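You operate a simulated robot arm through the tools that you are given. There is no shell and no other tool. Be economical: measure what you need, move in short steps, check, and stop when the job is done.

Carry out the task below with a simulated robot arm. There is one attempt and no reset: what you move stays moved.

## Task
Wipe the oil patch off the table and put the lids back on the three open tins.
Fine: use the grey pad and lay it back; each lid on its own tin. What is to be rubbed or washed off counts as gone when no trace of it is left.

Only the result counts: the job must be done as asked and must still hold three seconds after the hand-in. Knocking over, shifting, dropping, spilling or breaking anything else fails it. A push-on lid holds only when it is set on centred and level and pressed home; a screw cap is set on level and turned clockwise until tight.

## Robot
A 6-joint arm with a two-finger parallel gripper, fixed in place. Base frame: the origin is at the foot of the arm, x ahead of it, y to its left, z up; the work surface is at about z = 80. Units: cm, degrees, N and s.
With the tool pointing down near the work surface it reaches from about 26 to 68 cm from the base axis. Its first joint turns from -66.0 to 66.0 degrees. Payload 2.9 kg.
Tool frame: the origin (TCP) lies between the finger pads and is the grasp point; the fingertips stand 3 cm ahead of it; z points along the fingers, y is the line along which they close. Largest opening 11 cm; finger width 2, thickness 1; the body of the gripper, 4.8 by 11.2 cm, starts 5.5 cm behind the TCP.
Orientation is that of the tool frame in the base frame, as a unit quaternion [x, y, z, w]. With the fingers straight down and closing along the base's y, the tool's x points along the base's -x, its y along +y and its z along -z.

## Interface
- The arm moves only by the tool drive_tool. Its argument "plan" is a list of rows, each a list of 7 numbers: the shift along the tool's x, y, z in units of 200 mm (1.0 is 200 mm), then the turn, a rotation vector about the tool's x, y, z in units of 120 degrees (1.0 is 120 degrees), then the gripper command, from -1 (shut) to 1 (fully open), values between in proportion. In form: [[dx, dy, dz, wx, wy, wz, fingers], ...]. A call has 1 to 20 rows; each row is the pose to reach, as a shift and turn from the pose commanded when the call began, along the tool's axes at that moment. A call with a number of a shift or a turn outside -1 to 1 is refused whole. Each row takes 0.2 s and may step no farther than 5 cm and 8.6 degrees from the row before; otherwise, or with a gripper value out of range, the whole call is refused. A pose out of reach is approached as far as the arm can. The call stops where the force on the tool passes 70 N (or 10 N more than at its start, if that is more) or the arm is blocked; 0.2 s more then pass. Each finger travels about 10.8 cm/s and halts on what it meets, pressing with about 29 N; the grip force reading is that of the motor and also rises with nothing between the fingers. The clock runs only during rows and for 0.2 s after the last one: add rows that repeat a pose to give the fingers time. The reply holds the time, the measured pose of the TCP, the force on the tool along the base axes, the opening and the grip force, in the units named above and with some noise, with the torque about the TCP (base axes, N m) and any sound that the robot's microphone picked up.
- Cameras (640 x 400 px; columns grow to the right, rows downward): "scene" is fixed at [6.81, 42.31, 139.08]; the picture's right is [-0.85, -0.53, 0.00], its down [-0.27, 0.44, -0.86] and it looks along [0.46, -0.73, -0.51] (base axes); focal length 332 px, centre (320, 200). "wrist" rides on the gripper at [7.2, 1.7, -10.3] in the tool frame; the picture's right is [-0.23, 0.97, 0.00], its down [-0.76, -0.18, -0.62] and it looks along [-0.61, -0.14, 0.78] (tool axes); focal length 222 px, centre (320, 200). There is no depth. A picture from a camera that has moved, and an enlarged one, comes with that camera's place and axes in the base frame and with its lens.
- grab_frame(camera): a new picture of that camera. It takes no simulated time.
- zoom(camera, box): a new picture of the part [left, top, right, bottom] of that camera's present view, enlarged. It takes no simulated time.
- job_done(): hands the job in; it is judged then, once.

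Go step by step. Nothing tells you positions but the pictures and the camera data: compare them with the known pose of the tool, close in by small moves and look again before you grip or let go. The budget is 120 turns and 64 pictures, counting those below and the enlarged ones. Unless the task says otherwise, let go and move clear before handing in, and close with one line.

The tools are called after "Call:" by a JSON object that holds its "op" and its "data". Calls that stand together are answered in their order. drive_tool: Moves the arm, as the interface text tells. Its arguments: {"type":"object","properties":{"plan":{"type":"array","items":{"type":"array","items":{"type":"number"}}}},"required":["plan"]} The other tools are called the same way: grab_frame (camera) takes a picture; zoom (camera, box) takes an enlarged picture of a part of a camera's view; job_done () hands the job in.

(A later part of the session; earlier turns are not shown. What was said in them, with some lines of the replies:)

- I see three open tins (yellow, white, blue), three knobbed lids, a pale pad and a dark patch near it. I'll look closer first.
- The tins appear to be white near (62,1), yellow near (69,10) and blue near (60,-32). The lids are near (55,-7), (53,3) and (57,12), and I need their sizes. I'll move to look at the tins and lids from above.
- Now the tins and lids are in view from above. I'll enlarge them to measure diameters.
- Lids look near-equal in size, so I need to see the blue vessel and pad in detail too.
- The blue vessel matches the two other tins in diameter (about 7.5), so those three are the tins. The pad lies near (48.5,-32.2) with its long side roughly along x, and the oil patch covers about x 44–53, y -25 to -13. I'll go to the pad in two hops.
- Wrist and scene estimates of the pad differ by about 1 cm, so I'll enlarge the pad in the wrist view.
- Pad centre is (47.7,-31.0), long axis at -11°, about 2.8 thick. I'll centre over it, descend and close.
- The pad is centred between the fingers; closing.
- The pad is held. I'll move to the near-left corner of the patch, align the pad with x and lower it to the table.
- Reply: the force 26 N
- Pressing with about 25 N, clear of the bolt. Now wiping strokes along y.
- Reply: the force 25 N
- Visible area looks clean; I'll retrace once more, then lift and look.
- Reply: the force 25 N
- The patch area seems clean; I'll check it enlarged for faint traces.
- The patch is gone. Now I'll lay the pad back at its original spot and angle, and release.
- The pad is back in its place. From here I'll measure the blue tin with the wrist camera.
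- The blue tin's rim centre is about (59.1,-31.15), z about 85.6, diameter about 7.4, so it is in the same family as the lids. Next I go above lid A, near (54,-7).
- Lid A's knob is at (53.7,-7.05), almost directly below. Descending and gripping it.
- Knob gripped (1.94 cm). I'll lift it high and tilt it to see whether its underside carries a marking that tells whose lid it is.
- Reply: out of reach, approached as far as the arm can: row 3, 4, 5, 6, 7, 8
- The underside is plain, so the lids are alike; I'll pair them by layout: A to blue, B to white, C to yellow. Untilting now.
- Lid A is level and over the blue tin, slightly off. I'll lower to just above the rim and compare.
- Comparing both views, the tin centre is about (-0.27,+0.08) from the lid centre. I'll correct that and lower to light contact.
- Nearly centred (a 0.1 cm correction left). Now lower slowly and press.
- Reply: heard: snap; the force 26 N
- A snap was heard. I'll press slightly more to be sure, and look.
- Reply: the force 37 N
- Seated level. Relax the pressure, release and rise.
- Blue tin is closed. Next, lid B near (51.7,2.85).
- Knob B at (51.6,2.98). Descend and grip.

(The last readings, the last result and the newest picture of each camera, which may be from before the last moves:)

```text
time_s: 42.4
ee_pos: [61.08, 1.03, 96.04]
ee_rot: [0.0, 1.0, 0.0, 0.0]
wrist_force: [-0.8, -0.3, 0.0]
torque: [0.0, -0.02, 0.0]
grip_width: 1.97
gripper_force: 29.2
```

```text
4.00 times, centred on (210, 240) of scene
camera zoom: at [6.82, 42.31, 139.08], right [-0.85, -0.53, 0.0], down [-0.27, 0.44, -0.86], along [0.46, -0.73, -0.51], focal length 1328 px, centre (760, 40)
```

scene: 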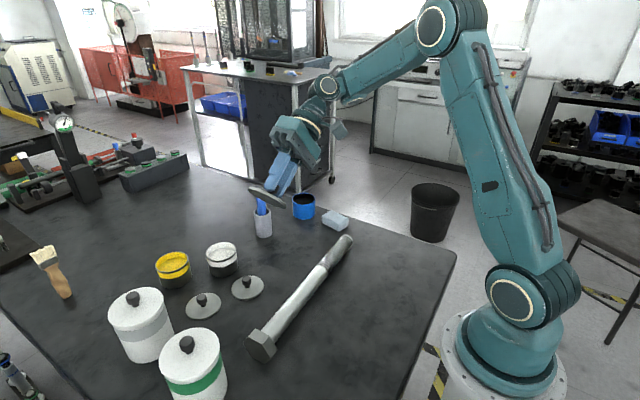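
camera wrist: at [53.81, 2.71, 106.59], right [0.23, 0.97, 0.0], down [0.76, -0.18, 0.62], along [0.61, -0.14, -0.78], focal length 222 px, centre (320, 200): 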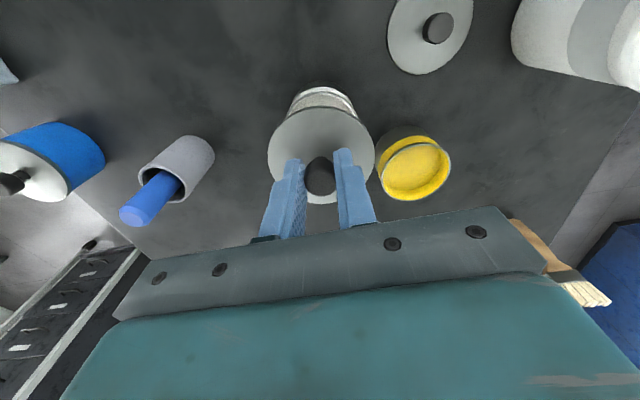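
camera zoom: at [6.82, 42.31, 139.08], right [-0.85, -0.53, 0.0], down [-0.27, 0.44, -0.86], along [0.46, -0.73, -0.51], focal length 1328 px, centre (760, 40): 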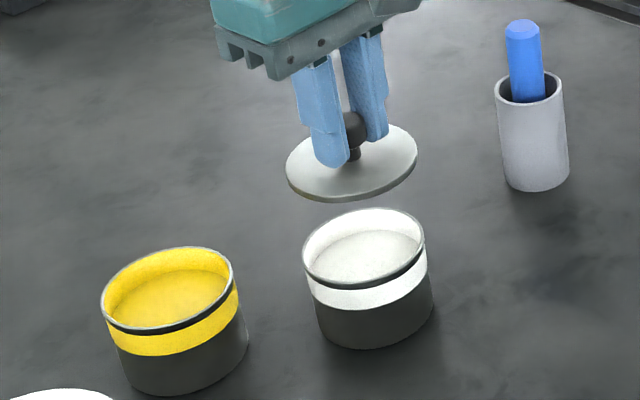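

Lid B is held level above the white tin. Lower close to the rim and compare.

Call:
{"op": "drive_tool", "data": {"plan": [[-0.01, 0.0, 0.1, 0, 0, 0, -1], [-0.01, 0.0, 0.2, 0, 0, 0, -1], [-0.01, 0.0, 0.22, 0, 0, 0, -1], [-0.01, 0.0, 0.22, 0, 0, 0, -1]]}}

Call:
{"op": "zoom", "data": {"camera": "wrist", "box": [240, 60, 400, 220]}}

Call:
{"op": "zoom", "data": {"camera": "scene", "box": [192, 226, 252, 276]}}

```text
time_s: 43.4
ee_pos: [61.44, 1.08, 91.68]
ee_rot: [0.0, 1.0, 0.0, 0.0]
wrist_force: [-0.7, 0.3, -0.9]
torque: [0.02, -0.01, 0.0]
grip_width: 1.96
gripper_force: 29.0
```

```text
2.50 times, centred on (320, 140) of wrist
camera zoom: at [54.04, 2.69, 102.15], right [0.23, 0.97, 0.0], down [0.76, -0.18, 0.62], along [0.61, -0.14, -0.78], focal length 555 px, centre (320, 350)
```

zoom: 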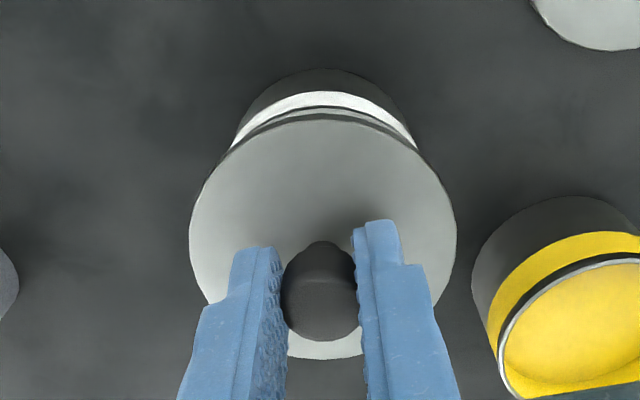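

```text
8.00 times, centred on (222, 251) of scene
camera zoom: at [6.81, 42.31, 139.08], right [-0.85, -0.53, 0.0], down [-0.27, 0.44, -0.86], along [0.46, -0.73, -0.51], focal length 2656 px, centre (1104, -208)
```

zoom: 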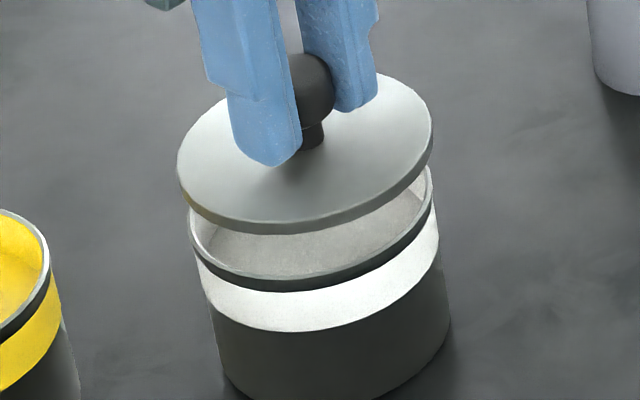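

Almost centred: the tin is about (+0.13,+0.05) from the lid. Correct, lower and press home.

Call:
{"op": "drive_tool", "data": {"plan": [[-0.0065, 0.0025, 0.0, 0, 0, 0, -1], [-0.0065, 0.0025, 0.05, 0, 0, 0, -1], [-0.0065, 0.0025, 0.08, 0, 0, 0, -1], [-0.0065, 0.0025, 0.088, 0, 0, 0, -1], [-0.0065, 0.0025, 0.095, 0, 0, 0, -1], [-0.0065, 0.0025, 0.1, 0, 0, 0, -1]]}}

```text
time_s: 44.8
ee_pos: [61.34, 1.14, 89.73]
ee_rot: [0.0, 1.0, 0.0, -0.001]
wrist_force: [-2.3, 0.3, 2.9]
torque: [0.0, 0.01, 0.02]
grip_width: 1.96
gripper_force: 29.0
```

Call:
{"op": "drive_tool", "data": {"plan": [[0, 0, 0.006, 0, 0, 0, -1], [0, 0, 0.012, 0, 0, 0, -1], [0, 0, 0.018, 0, 0, 0, -1]]}}

Call:
{"op": "zoom", "data": {"camera": "scene", "box": [192, 226, 252, 276]}}

```text
time_s: 45.6
ee_pos: [61.63, 0.98, 89.68]
ee_rot: [0.001, 1.0, 0.0, 0.005]
wrist_force: [3.4, -3.9, 27.7]
torque: [-0.08, 0.04, -0.05]
grip_width: 2.0
gripper_force: 29.0
heard: snap
```

```text
8.00 times, centred on (222, 251) of scene
camera zoom: at [6.77, 42.3, 139.08], right [-0.85, -0.53, 0.0], down [-0.27, 0.44, -0.86], along [0.46, -0.73, -0.51], focal length 2656 px, centre (1104, -208)
```

zoom: 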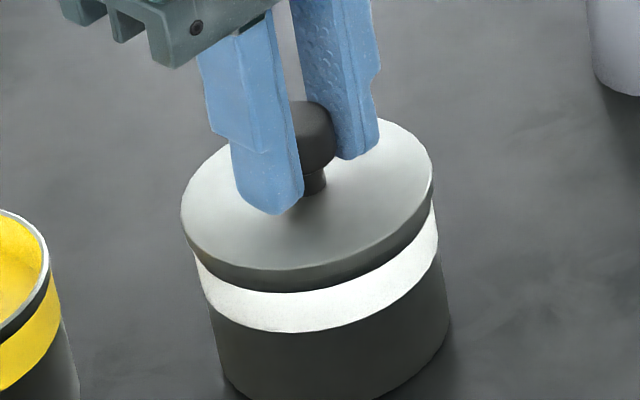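

White tin closed with a snap. Release, rise, and test the reach above the yellow tin (about (68.5,9.9)).

Call:
{"op": "drive_tool", "data": {"plan": [[0, 0, -0.018, 0, 0, 0, -1], [0, 0, -0.018, 0, 0, 0, -0.6], [0, 0, -0.018, 0, 0, 0, -0.1], [0, 0, -0.018, 0, 0, 0, -0.1], [0, 0, -0.15, 0, 0, 0, -0.1], [0, 0, -0.35, 0, 0, 0, -0.1], [-0.1, 0.15, -0.42, 0, 0, 0, -0.1], [-0.2, 0.3, -0.42, 0, 0, 0, -0.1], [-0.35, 0.44, -0.42, 0, 0, 0, -0.1], [-0.35, 0.44, -0.3, 0, 0, 0, -0.1], [-0.35, 0.44, -0.3, 0, 0, 0, -0.1]]}}

Call:
{"op": "zoom", "data": {"camera": "scene", "box": [130, 190, 290, 290]}}

Call:
{"op": "grab_frame", "data": {"camera": "wrist"}}

```text
time_s: 48.0
ee_pos: [66.92, 9.63, 95.08]
ee_rot: [0.0, 1.0, 0.0, 0.0]
wrist_force: [0.6, -0.1, 0.1]
torque: [0.02, -0.03, 0.01]
grip_width: 4.93
gripper_force: 0.1
out of reach, approached as far as the arm can: row 9, 10, 11
```

```text
4.00 times, centred on (210, 240) of scene
camera zoom: at [6.81, 42.31, 139.08], right [-0.85, -0.53, 0.0], down [-0.27, 0.44, -0.86], along [0.46, -0.73, -0.51], focal length 1328 px, centre (760, 40)
```

zoom: 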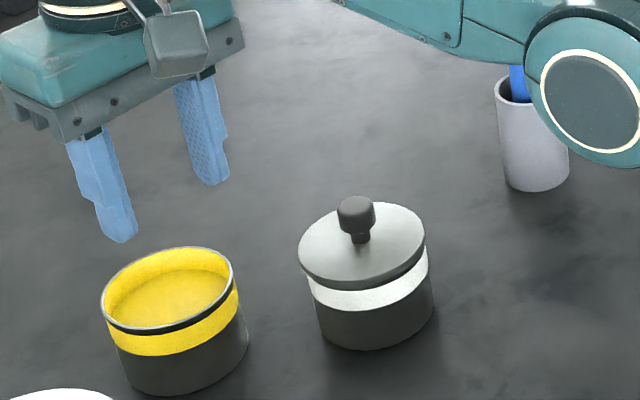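

```text
21 pictures are left
camera wrist: at [59.61, 11.33, 105.6], right [0.23, 0.97, 0.0], down [0.76, -0.18, 0.62], along [0.61, -0.14, -0.78], focal length 222 px, centre (320, 200)
```

wrist: 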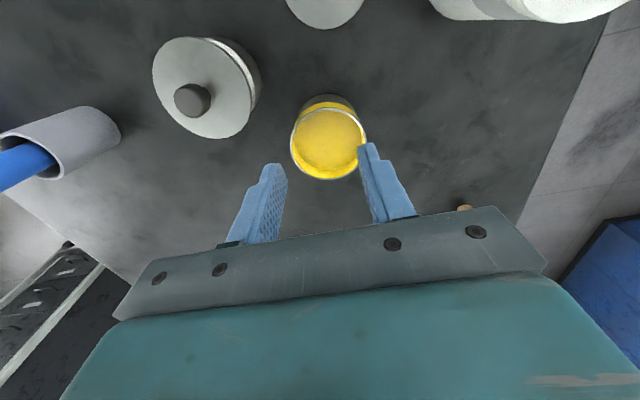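

Straight down it only reaches x≈66.9; the yellow tin is at about (68.3,10.1). I'll hold lid C with the tool pitched 12° outward, so the lid can still be set level. Going to lid C now with that pitch.

Call:
{"op": "drive_tool", "data": {"plan": [[0.15, 0.03, 0, 0, -0.03, 0, -0.1], [0.3, 0.06, 0, 0, -0.06, 0, -0.1], [0.45, 0.1, 0, 0, -0.09, 0, -0.1], [0.55, 0.125, 0.05, 0, -0.1, 0, -0.1], [0.55, 0.125, 0.05, 0, -0.1, 0, -0.1]]}}

Call:
{"op": "grab_frame", "data": {"camera": "wrist"}}

```text
time_s: 49.2
ee_pos: [56.01, 12.11, 94.17]
ee_rot: [0.0, 0.994, 0.0, 0.107]
wrist_force: [-0.8, -0.2, 0.6]
torque: [-0.02, -0.05, 0.0]
grip_width: 4.96
gripper_force: 0.0
out of reach, approached as far as the arm can: row 1
```

```text
20 pictures are left
camera wrist: at [46.66, 13.78, 102.89], right [0.22, 0.97, 0.05], down [0.61, -0.18, 0.77], along [0.76, -0.14, -0.64], focal length 222 px, centre (320, 200)
```

wrist: 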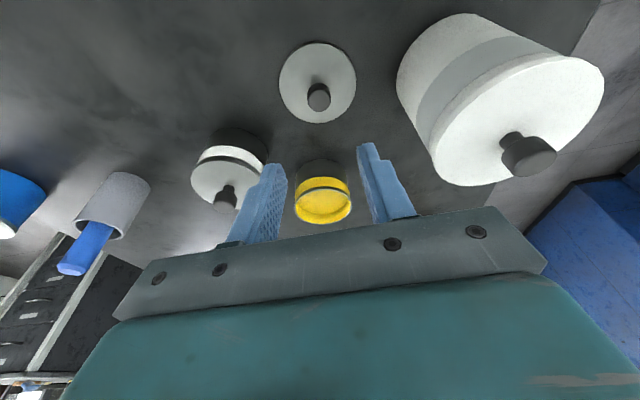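

Lid C's knob is at about (55.95,12.5). Descend with the pitched tool and grip.

Call:
{"op": "drive_tool", "data": {"plan": [[0.04, 0.02, 0.15, 0, 0, 0, -0.1], [0.08, 0.02, 0.32, 0, 0, 0, -0.1], [0.115, 0.02, 0.44, 0, 0, 0, -0.1], [0.127, 0.02, 0.488, 0, 0, 0, -0.1], [0.127, 0.02, 0.488, 0, 0, 0, -0.1]]}}

Call:
{"op": "zoom", "data": {"camera": "scene", "box": [150, 220, 260, 330]}}

Call:
{"op": "zoom", "data": {"camera": "wrist", "box": [220, 80, 420, 240]}}

```text
time_s: 50.4
ee_pos: [55.3, 12.37, 84.09]
ee_rot: [0.0, 0.995, 0.0, 0.105]
wrist_force: [-0.3, 0.5, -0.1]
torque: [-0.02, 0.01, -0.01]
grip_width: 4.94
gripper_force: 0.0
```

```text
3.64 times, centred on (205, 275) of scene
camera zoom: at [6.81, 42.31, 139.08], right [-0.85, -0.53, 0.0], down [-0.27, 0.44, -0.86], along [0.46, -0.73, -0.51], focal length 1207 px, centre (738, -73)
```

zoom: 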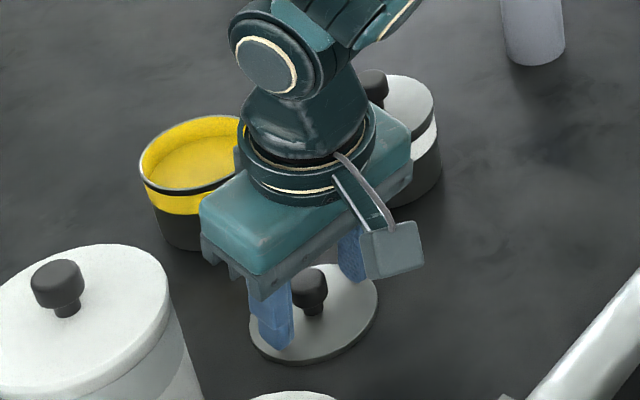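

```text
2.50 times, centred on (320, 160) of wrist
camera zoom: at [46.13, 14.17, 92.73], right [0.22, 0.97, 0.05], down [0.62, -0.18, 0.77], along [0.76, -0.14, -0.64], focal length 555 px, centre (320, 300)
```

zoom: 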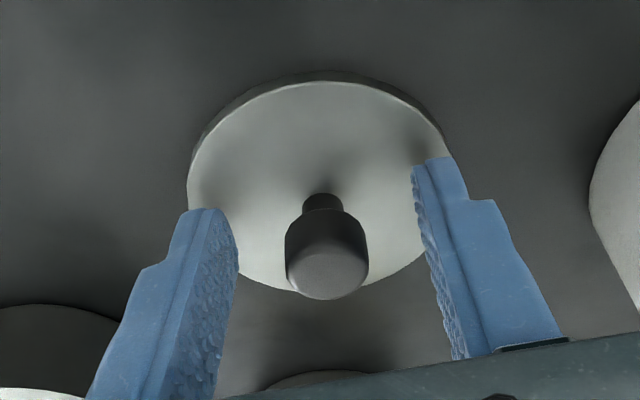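

Centred in y, but the knob is about 0.6 further in x. Nudge forward and grip.

Call:
{"op": "drive_tool", "data": {"plan": [[-0.029, 0.004, 0.0064, 0, 0, 0, -0.1], [-0.029, 0.004, 0.0064, 0, 0, 0, -0.6], [-0.029, 0.004, 0.0064, 0, 0, 0, -1], [-0.029, 0.004, 0.0064, 0, 0, 0, -1]]}}

Call:
{"op": "zoom", "data": {"camera": "wrist", "box": [220, 80, 420, 240]}}

```text
time_s: 51.4
ee_pos: [55.96, 12.6, 84.07]
ee_rot: [0.0, 0.995, 0.0, 0.104]
wrist_force: [0.4, -0.4, 1.7]
torque: [0.0, -0.01, -0.02]
grip_width: 1.96
gripper_force: 28.9
```

```text
2.50 times, centred on (320, 160) of wrist
camera zoom: at [46.77, 14.25, 92.75], right [0.22, 0.97, 0.05], down [0.61, -0.18, 0.77], along [0.76, -0.14, -0.64], focal length 555 px, centre (320, 300)
```

zoom: 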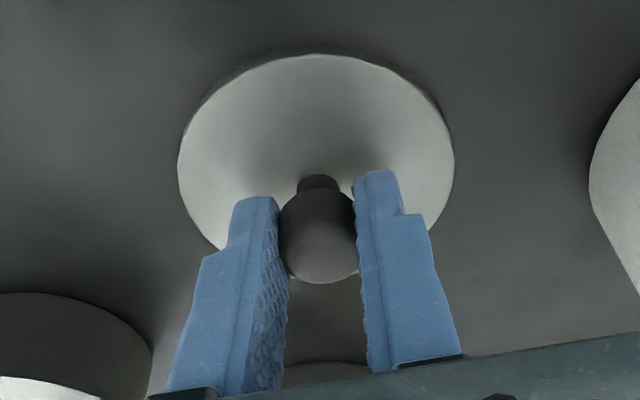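

Gripped. Lift, then carry over to above the yellow tin.

Call:
{"op": "drive_tool", "data": {"plan": [[-0.011, 0, -0.05, 0, 0, 0, -1], [-0.048, 0, -0.22, 0, 0, 0, -1], [-0.09, 0, -0.41, 0, 0, 0, -1], [-0.128, 0, -0.586, 0, 0, 0, -1], [-0.319, -0.042, -0.544, 0, 0, 0, -1], [-0.51, -0.083, -0.503, 0, 0, 0, -1], [-0.7, -0.125, -0.461, 0, 0, 0, -1], [-0.7, -0.125, -0.461, 0, 0, 0, -1]]}}

Call:
{"op": "grab_frame", "data": {"camera": "wrist"}}

Call:
{"op": "zoom", "data": {"camera": "scene", "box": [120, 200, 240, 300]}}

```text
time_s: 53.2
ee_pos: [67.81, 10.19, 96.03]
ee_rot: [0.0, 0.995, 0.0, 0.104]
wrist_force: [0.1, 0.4, -0.2]
torque: [0.01, 0.02, -0.04]
grip_width: 1.95
gripper_force: 29.1
```

```text
16 pictures are left
camera wrist: at [58.56, 11.78, 104.74], right [0.22, 0.97, 0.05], down [0.62, -0.18, 0.77], along [0.76, -0.14, -0.64], focal length 222 px, centre (320, 200)
```

wrist: 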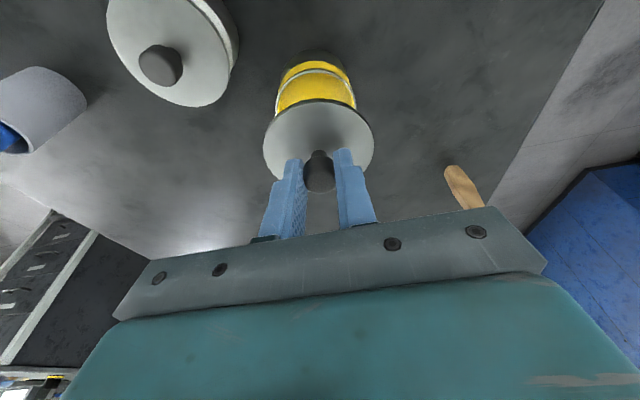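

```text
4.00 times, centred on (180, 250) of scene
camera zoom: at [6.82, 42.31, 139.08], right [-0.85, -0.53, 0.0], down [-0.27, 0.44, -0.86], along [0.46, -0.73, -0.51], focal length 1328 px, centre (880, 0)
```

zoom: 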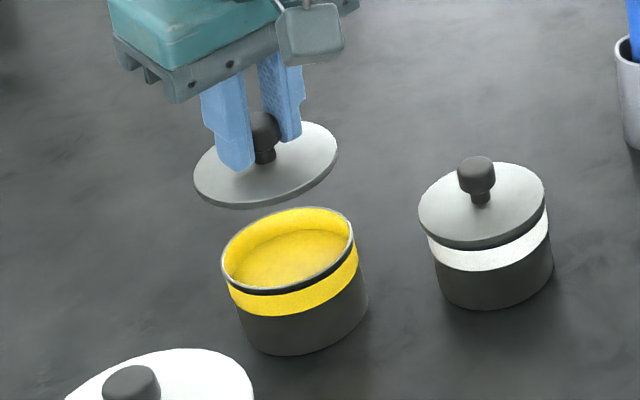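

Lid C is level and above the yellow tin. Lower close to the rim and compare.

Call:
{"op": "drive_tool", "data": {"plan": [[0.015, 0.003, 0.08, 0, 0, 0, -1], [0.032, 0.005, 0.17, 0, 0, 0, -1], [0.0392, 0.005, 0.217, 0, 0, 0, -1], [0.0392, 0.005, 0.217, 0, 0, 0, -1]]}}

Call:
{"op": "zoom", "data": {"camera": "wrist", "box": [240, 60, 400, 220]}}

Call:
{"op": "zoom", "data": {"camera": "scene", "box": [144, 236, 204, 286]}}

```text
time_s: 54.2
ee_pos: [67.89, 10.29, 91.75]
ee_rot: [0.0, 0.995, 0.0, 0.104]
wrist_force: [0.1, 0.4, -0.6]
torque: [-0.01, 0.02, 0.02]
grip_width: 2.0
gripper_force: 29.0
```

```text
2.50 times, centred on (320, 140) of wrist
camera zoom: at [58.63, 11.89, 100.29], right [0.22, 0.97, 0.05], down [0.62, -0.18, 0.77], along [0.76, -0.14, -0.64], focal length 555 px, centre (320, 350)
```

zoom: 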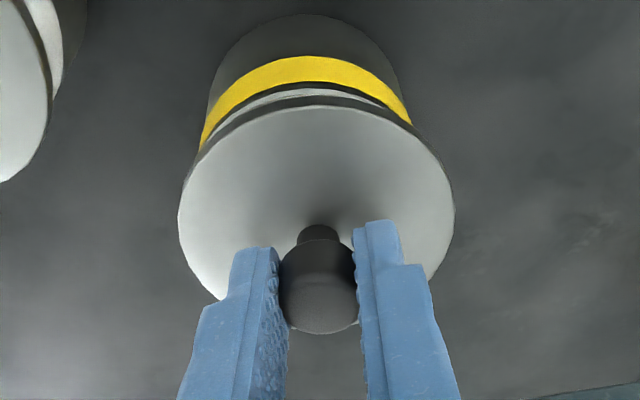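

```text
8.00 times, centred on (174, 261) of scene
camera zoom: at [6.81, 42.31, 139.08], right [-0.85, -0.53, 0.0], down [-0.27, 0.44, -0.86], along [0.46, -0.73, -0.51], focal length 2656 px, centre (1488, -288)
```

zoom: 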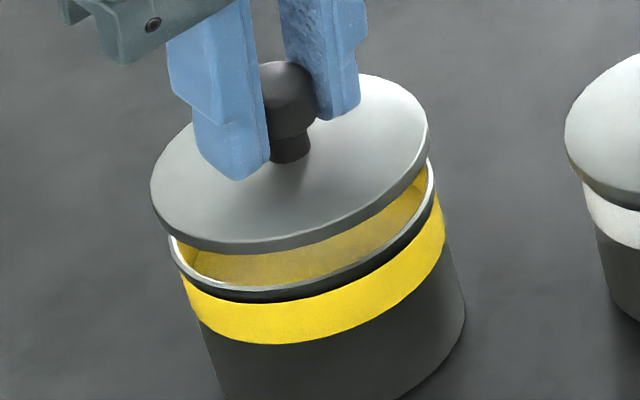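

The tin is about (+0.45,-0.2) from the lid. Correct and lower most of the gap, then recheck.

Call:
{"op": "drive_tool", "data": {"plan": [[-0.022, -0.011, 0.0048, 0, 0, 0, -1], [-0.0155, -0.011, 0.035, 0, 0, 0, -1], [-0.0092, -0.011, 0.0634, 0, 0, 0, -1], [-0.0092, -0.011, 0.0634, 0, 0, 0, -1]]}}

Call:
{"op": "zoom", "data": {"camera": "wrist", "box": [240, 60, 400, 220]}}

Call:
{"op": "zoom", "data": {"camera": "scene", "box": [144, 236, 204, 286]}}

```text
time_s: 55.2
ee_pos: [68.34, 10.06, 90.38]
ee_rot: [0.0, 0.995, 0.0, 0.104]
wrist_force: [0.4, -0.2, -1.4]
torque: [0.01, 0.0, 0.02]
grip_width: 1.95
gripper_force: 29.1
```

```text
2.50 times, centred on (320, 140) of wrist
camera zoom: at [59.09, 11.67, 99.11], right [0.22, 0.97, 0.05], down [0.62, -0.18, 0.77], along [0.76, -0.14, -0.64], focal length 555 px, centre (320, 350)
```

zoom: 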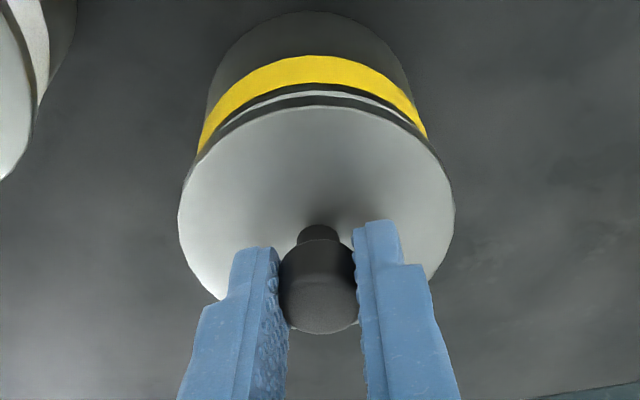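

```text
8.00 times, centred on (174, 261) of scene
camera zoom: at [6.81, 42.31, 139.08], right [-0.85, -0.53, 0.0], down [-0.27, 0.44, -0.86], along [0.46, -0.73, -0.51], focal length 2656 px, centre (1488, -288)
```

zoom: 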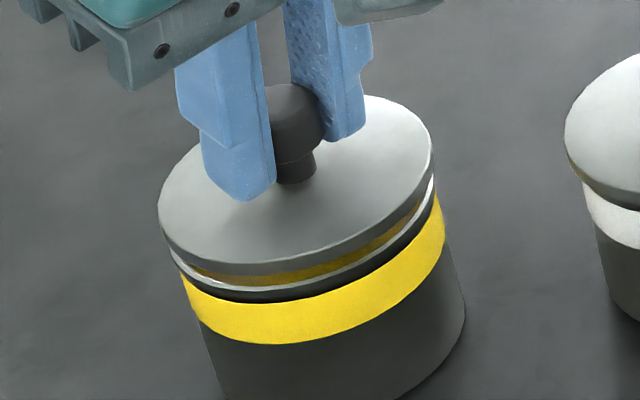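

Very nearly concentric. Final small correction, then lower and press vertically.

Call:
{"op": "drive_tool", "data": {"plan": [[-0.0039, -0.0035, 0.0009, 0, 0, 0, -1], [0.0004, -0.0035, 0.0204, 0, 0, 0, -1], [0.0025, -0.0035, 0.0302, 0, 0, 0, -1], [0.0041, -0.0035, 0.0375, 0, 0, 0, -1], [0.0057, -0.0035, 0.0449, 0, 0, 0, -1]]}}

```text
time_s: 56.4
ee_pos: [68.45, 10.02, 89.68]
ee_rot: [0.0, 0.994, 0.001, 0.105]
wrist_force: [-4.6, -0.8, 10.5]
torque: [0.01, 0.16, 0.0]
grip_width: 1.97
gripper_force: 29.1
```

Call:
{"op": "drive_tool", "data": {"plan": [[0.0011, 0, 0.005, 0, 0, 0, -1], [0.0021, 0, 0.01, 0, 0, 0, -1], [0.0032, 0, 0.015, 0, 0, 0, -1]]}}

Call:
{"op": "zoom", "data": {"camera": "scene", "box": [144, 236, 204, 286]}}

```text
time_s: 57.2
ee_pos: [68.54, 9.96, 89.64]
ee_rot: [0.0, 0.994, 0.001, 0.108]
wrist_force: [-13.5, 0.6, 33.0]
torque: [0.03, 0.09, -0.03]
grip_width: 1.97
gripper_force: 28.8
```

```text
8.00 times, centred on (174, 261) of scene
camera zoom: at [6.71, 42.3, 139.09], right [-0.85, -0.53, 0.0], down [-0.27, 0.44, -0.86], along [0.46, -0.73, -0.51], focal length 2656 px, centre (1488, -288)
```

zoom: 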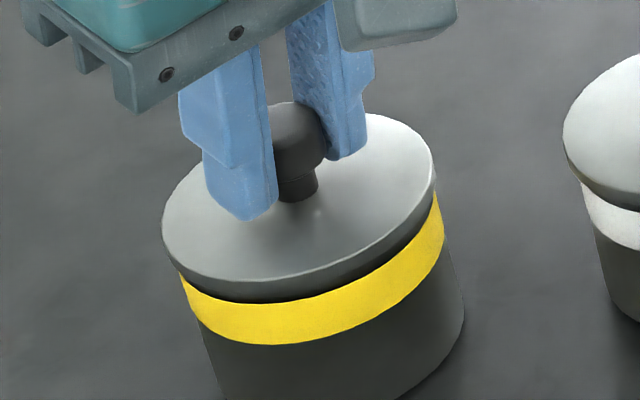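

No snap yet at 33 N; press a little more while easing the sideways load.

Call:
{"op": "drive_tool", "data": {"plan": [[0.0055, 0, 0.002, 0, 0, 0, -1], [0.0066, 0, 0.007, 0, 0, 0, -1], [0.0076, 0, 0.012, 0, 0, 0, -1]]}}

```text
time_s: 58.0
ee_pos: [68.49, 10.03, 89.52]
ee_rot: [0.0, 0.994, 0.001, 0.11]
wrist_force: [-5.8, 1.2, 34.9]
torque: [0.0, -0.11, -0.02]
grip_width: 1.98
gripper_force: 28.7
```

Call:
{"op": "drive_tool", "data": {"plan": [[0.0011, 0, 0.005, 0, 0, 0, -1], [0.0021, 0, 0.01, 0, 0, 0, -1], [0.0032, 0, 0.015, 0, 0, 0, -1], [0.0032, 0, 0.015, 0, 0, 0, -1]]}}

Call:
{"op": "zoom", "data": {"camera": "scene", "box": [144, 236, 204, 286]}}

Call:
{"op": "zoom", "data": {"camera": "wrist", "box": [240, 60, 400, 220]}}

```text
time_s: 59.0
ee_pos: [68.5, 10.01, 89.39]
ee_rot: [0.0, 0.994, 0.0, 0.111]
wrist_force: [-5.5, 3.3, 36.9]
torque: [0.01, -0.11, 0.02]
grip_width: 1.95
gripper_force: 29.0
```

```text
8.00 times, centred on (174, 261) of scene
camera zoom: at [6.72, 42.3, 139.09], right [-0.85, -0.53, 0.0], down [-0.27, 0.44, -0.86], along [0.46, -0.73, -0.51], focal length 2656 px, centre (1488, -288)
```

zoom: 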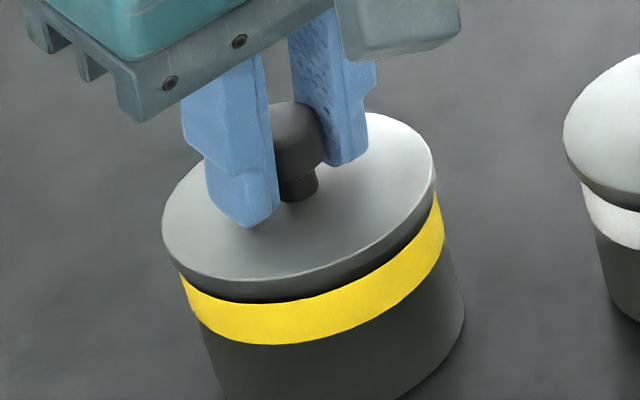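

```text
2.50 times, centred on (320, 140) of wrist
camera zoom: at [59.21, 11.6, 97.9], right [0.22, 0.97, 0.05], down [0.6, -0.18, 0.78], along [0.76, -0.14, -0.63], focal length 555 px, centre (320, 350)
```

zoom: 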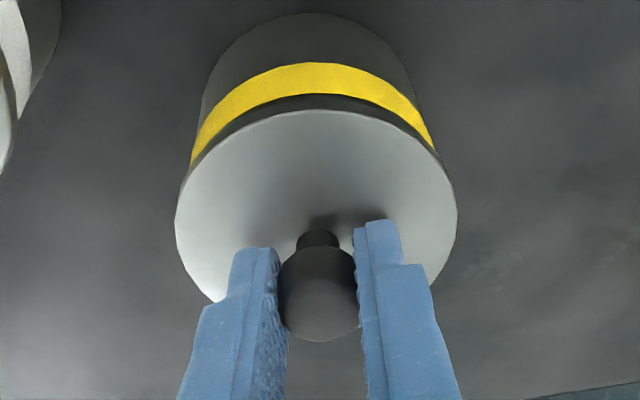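

The fingers are slipping on the knob (force saturates near 36 N) with no snap. I'll unload, let the lid settle level on the rim, recentre it by 0.1 in -y with a regrip, then look again.

Call:
{"op": "drive_tool", "data": {"plan": [[-0.004, 0, -0.02, 0, 0, 0, -1], [-0.0085, 0, -0.0391, 0, 0, 0, -1], [-0.0085, 0, -0.0391, 0, 0, 0, -0.45], [-0.0085, -0.005, -0.0391, 0, 0, 0, -0.45], [-0.0085, -0.005, -0.0391, 0, 0, 0, -0.45], [-0.0085, -0.005, -0.0391, 0, 0, 0, -1], [-0.0085, -0.005, -0.0391, 0, 0, 0, -1], [-0.0085, -0.005, -0.0391, 0, 0, 0, -1]]}}

Call:
{"op": "zoom", "data": {"camera": "scene", "box": [144, 236, 204, 286]}}

```text
time_s: 60.8
ee_pos: [68.46, 9.85, 89.37]
ee_rot: [0.0, 0.995, 0.0, 0.104]
wrist_force: [-3.0, 0.4, 7.7]
torque: [0.01, 0.06, 0.0]
grip_width: 1.96
gripper_force: 28.8
```

```text
8.00 times, centred on (174, 261) of scene
camera zoom: at [6.79, 42.3, 139.08], right [-0.85, -0.53, 0.0], down [-0.27, 0.44, -0.86], along [0.46, -0.73, -0.51], focal length 2656 px, centre (1488, -288)
```

zoom: 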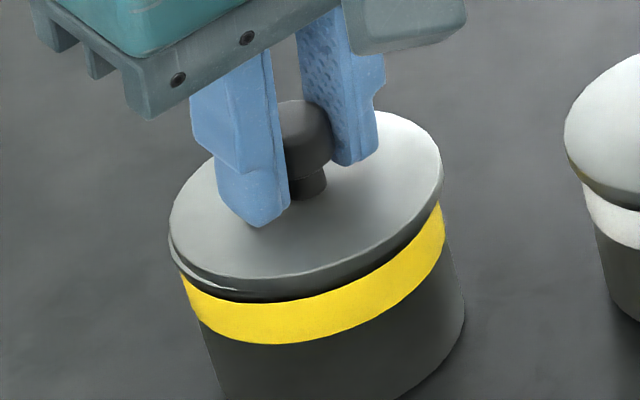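

The regrip moved the lid a bit too far (about 0.13 in y). I'll lift slightly, shift it back (+0.13 in y, -0.08 in x) and press.

Call:
{"op": "drive_tool", "data": {"plan": [[-0.0027, 0, -0.0127, 0, 0, 0, -1], [0.0012, 0.0065, -0.0136, 0, 0, 0, -1], [0.0012, 0.0065, -0.0136, 0, 0, 0, -1], [0.0039, 0.0065, -0.0009, 0, 0, 0, -1], [0.005, 0.0065, 0.004, 0, 0, 0, -1], [0.006, 0.0065, 0.009, 0, 0, 0, -1], [0.0071, 0.0065, 0.0138, 0, 0, 0, -1]]}}

```text
time_s: 62.4
ee_pos: [68.3, 9.95, 89.29]
ee_rot: [0.0, 0.994, 0.0, 0.106]
wrist_force: [-5.0, -1.5, 13.0]
torque: [-0.04, 0.37, 0.01]
grip_width: 1.96
gripper_force: 29.1
```

Call:
{"op": "drive_tool", "data": {"plan": [[0.0011, 0, 0.005, 0, 0, 0, -1], [0.0021, 0, 0.01, 0, 0, 0, -1], [0.0032, 0, 0.015, 0, 0, 0, -1], [0.0042, 0, 0.02, 0, 0, 0, -1]]}}

Call:
{"op": "zoom", "data": {"camera": "scene", "box": [144, 236, 204, 286]}}

```text
time_s: 63.4
ee_pos: [68.39, 10.02, 89.27]
ee_rot: [0.0, 0.994, 0.001, 0.108]
wrist_force: [-15.2, -1.9, 38.1]
torque: [-0.07, 0.41, 0.05]
grip_width: 1.95
gripper_force: 29.3
```

```text
8.00 times, centred on (174, 261) of scene
camera zoom: at [6.7, 42.29, 139.09], right [-0.85, -0.53, 0.0], down [-0.27, 0.44, -0.86], along [0.46, -0.73, -0.51], focal length 2656 px, centre (1488, -288)
```

zoom: 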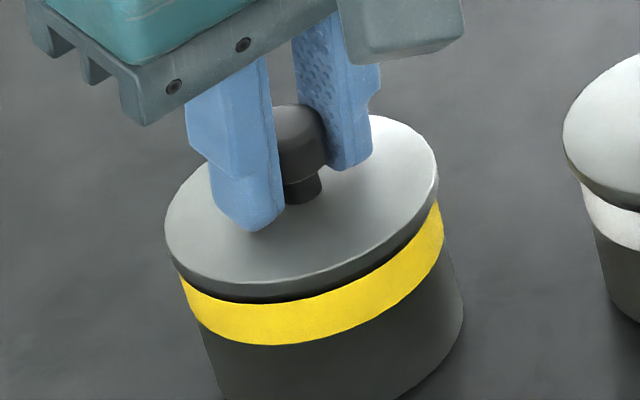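

Lateral centring looks right, still no snap at 38 N. Check the fore-aft offset with the wrist camera.

Call:
{"op": "zoom", "data": {"camera": "wrist", "box": [270, 70, 370, 150]}}

```text
5.00 times, centred on (320, 110) of wrist
camera zoom: at [59.02, 11.62, 97.91], right [0.22, 0.97, 0.05], down [0.61, -0.18, 0.77], along [0.76, -0.14, -0.63], focal length 1111 px, centre (320, 650)
```

zoom: 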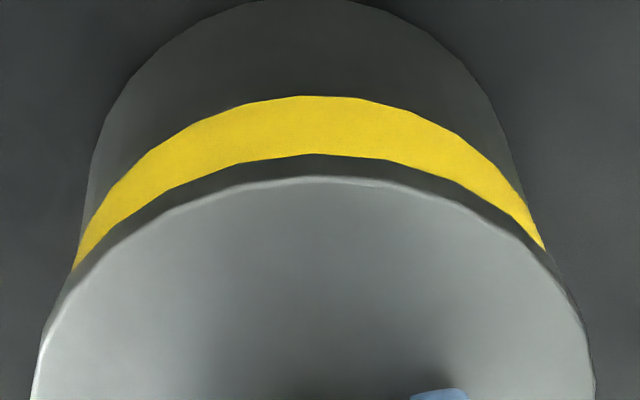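

The lid is centred to within about 0.05 cm; the slipping, pitched grip just isn't seating it. I'll release it resting on the rim, close the fingers and press on the knob top.

Call:
{"op": "drive_tool", "data": {"plan": [[-0.004, 0, -0.018, 0, 0, 0, -1], [-0.0075, 0, -0.0342, 0, 0, 0, -1], [-0.0075, 0, -0.0342, 0, 0, 0, -0.45], [-0.0075, 0, -0.0342, 0, 0, 0, -0.45], [-0.015, 0, -0.07, 0, 0, 0, -0.45], [-0.04, 0, -0.18, 0, 0, 0, -0.45], [-0.053, 0, -0.245, 0, 0, 0, -0.45], [-0.053, 0, -0.245, 0, 0, 0, -1], [-0.053, 0, -0.245, 0, 0, 0, -1]]}}

Call:
{"op": "zoom", "data": {"camera": "scene", "box": [144, 226, 204, 276]}}

```text
time_s: 65.4
ee_pos: [68.32, 10.01, 93.78]
ee_rot: [-0.001, 0.994, 0.0, 0.105]
wrist_force: [-1.1, 0.1, -0.1]
torque: [0.03, 0.0, -0.01]
grip_width: 0.01
gripper_force: 29.4
heard: snap
```

```text
8.00 times, centred on (174, 251) of scene
camera zoom: at [6.81, 42.31, 139.08], right [-0.85, -0.53, 0.0], down [-0.27, 0.44, -0.86], along [0.46, -0.73, -0.51], focal length 2656 px, centre (1488, -208)
```

zoom: 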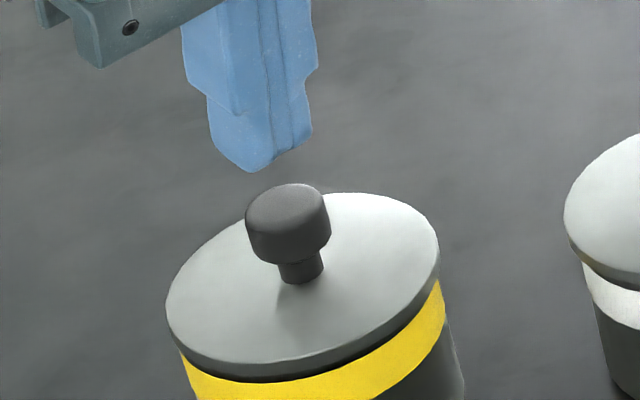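

A snap was heard, though it might be confused with the fingers closing on nothing. I'll verify by pressing on the knob's centre with the closed fingertips.

Call:
{"op": "drive_tool", "data": {"plan": [[-0.0269, 0, 0.0059, 0, 0, 0, -1], [-0.0109, 0, 0.0791, 0, 0, 0, -1], [-0.0088, 0, 0.0889, 0, 0, 0, -1], [-0.0066, 0, 0.0987, 0, 0, 0, -1]]}}

```text
time_s: 66.4
ee_pos: [68.8, 10.01, 91.91]
ee_rot: [0.0, 0.994, 0.0, 0.106]
wrist_force: [-2.3, -1.3, 8.1]
torque: [-0.02, 0.11, 0.0]
grip_width: 0.0
gripper_force: 28.9
```

Call:
{"op": "drive_tool", "data": {"plan": [[0.0011, 0, 0.005, 0, 0, 0, -1], [0.0021, 0, 0.01, 0, 0, 0, -1], [0.0032, 0, 0.015, 0, 0, 0, -1], [0.0042, 0, 0.02, 0, 0, 0, -1], [0.0042, 0, 0.02, 0, 0, 0, -1]]}}

```text
time_s: 67.6
ee_pos: [68.92, 10.07, 91.91]
ee_rot: [0.0, 0.994, 0.001, 0.108]
wrist_force: [-14.4, -1.4, 34.3]
torque: [-0.03, 0.56, -0.02]
grip_width: 0.0
gripper_force: 29.0
```

No movement and no further snap under 34 N: the lid is home. Retreat up and away, and do a final check.

Call:
{"op": "drive_tool", "data": {"plan": [[-0.006, 0, -0.03, 0, 0, 0, -1], [-0.02, 0, -0.1, 0, 0, 0, -1], [-0.05, 0, -0.25, 0, 0, 0, -1], [-0.05, 0, -0.45, 0, 0, 0, -1], [0.15, 0, -0.5, 0, 0, 0, -1], [0.35, 0, -0.55, 0, 0, 0, -1], [0.55, -0.1, -0.55, 0, 0, 0, -1], [0.75, -0.2, -0.55, 0, 0, 0, -1]]}}

Call:
{"op": "grab_frame", "data": {"camera": "scene"}}

Call:
{"op": "zoom", "data": {"camera": "scene", "box": [140, 180, 360, 317]}}

```text
time_s: 69.4
ee_pos: [51.92, 6.03, 99.05]
ee_rot: [0.0, 0.994, 0.0, 0.105]
wrist_force: [0.4, 0.2, 0.0]
torque: [-0.01, -0.01, -0.03]
grip_width: 0.01
gripper_force: 28.8
```

```text
3 pictures are left
```

scene: 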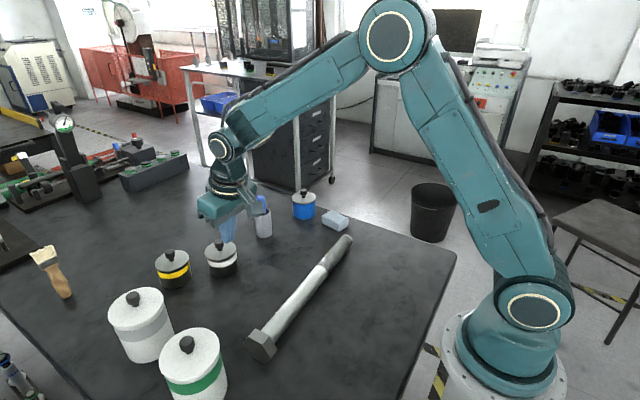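

```text
2.91 times, centred on (250, 248) of scene
camera zoom: at [6.81, 42.31, 139.08], right [-0.85, -0.53, 0.0], down [-0.27, 0.44, -0.86], along [0.46, -0.73, -0.51], focal length 966 px, centre (524, 59)
```

zoom: 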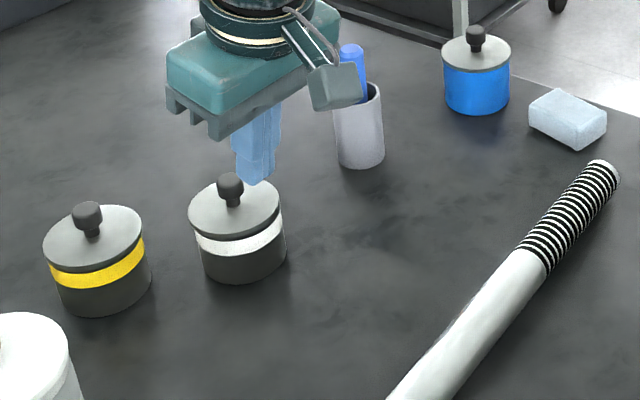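

All three tins are closed with level lids, the table is clean, the pad is back in place and the arm is clear. Handing in.

Call:
{"op": "job_done", "data": {}}

```text
The job is handed in.
```

The oil patch is wiped off, the pad is back where it lay, and the blue, white and yellow tins each have a lid pressed on with a snap. The lids look identical, so I paired them by where they lay.
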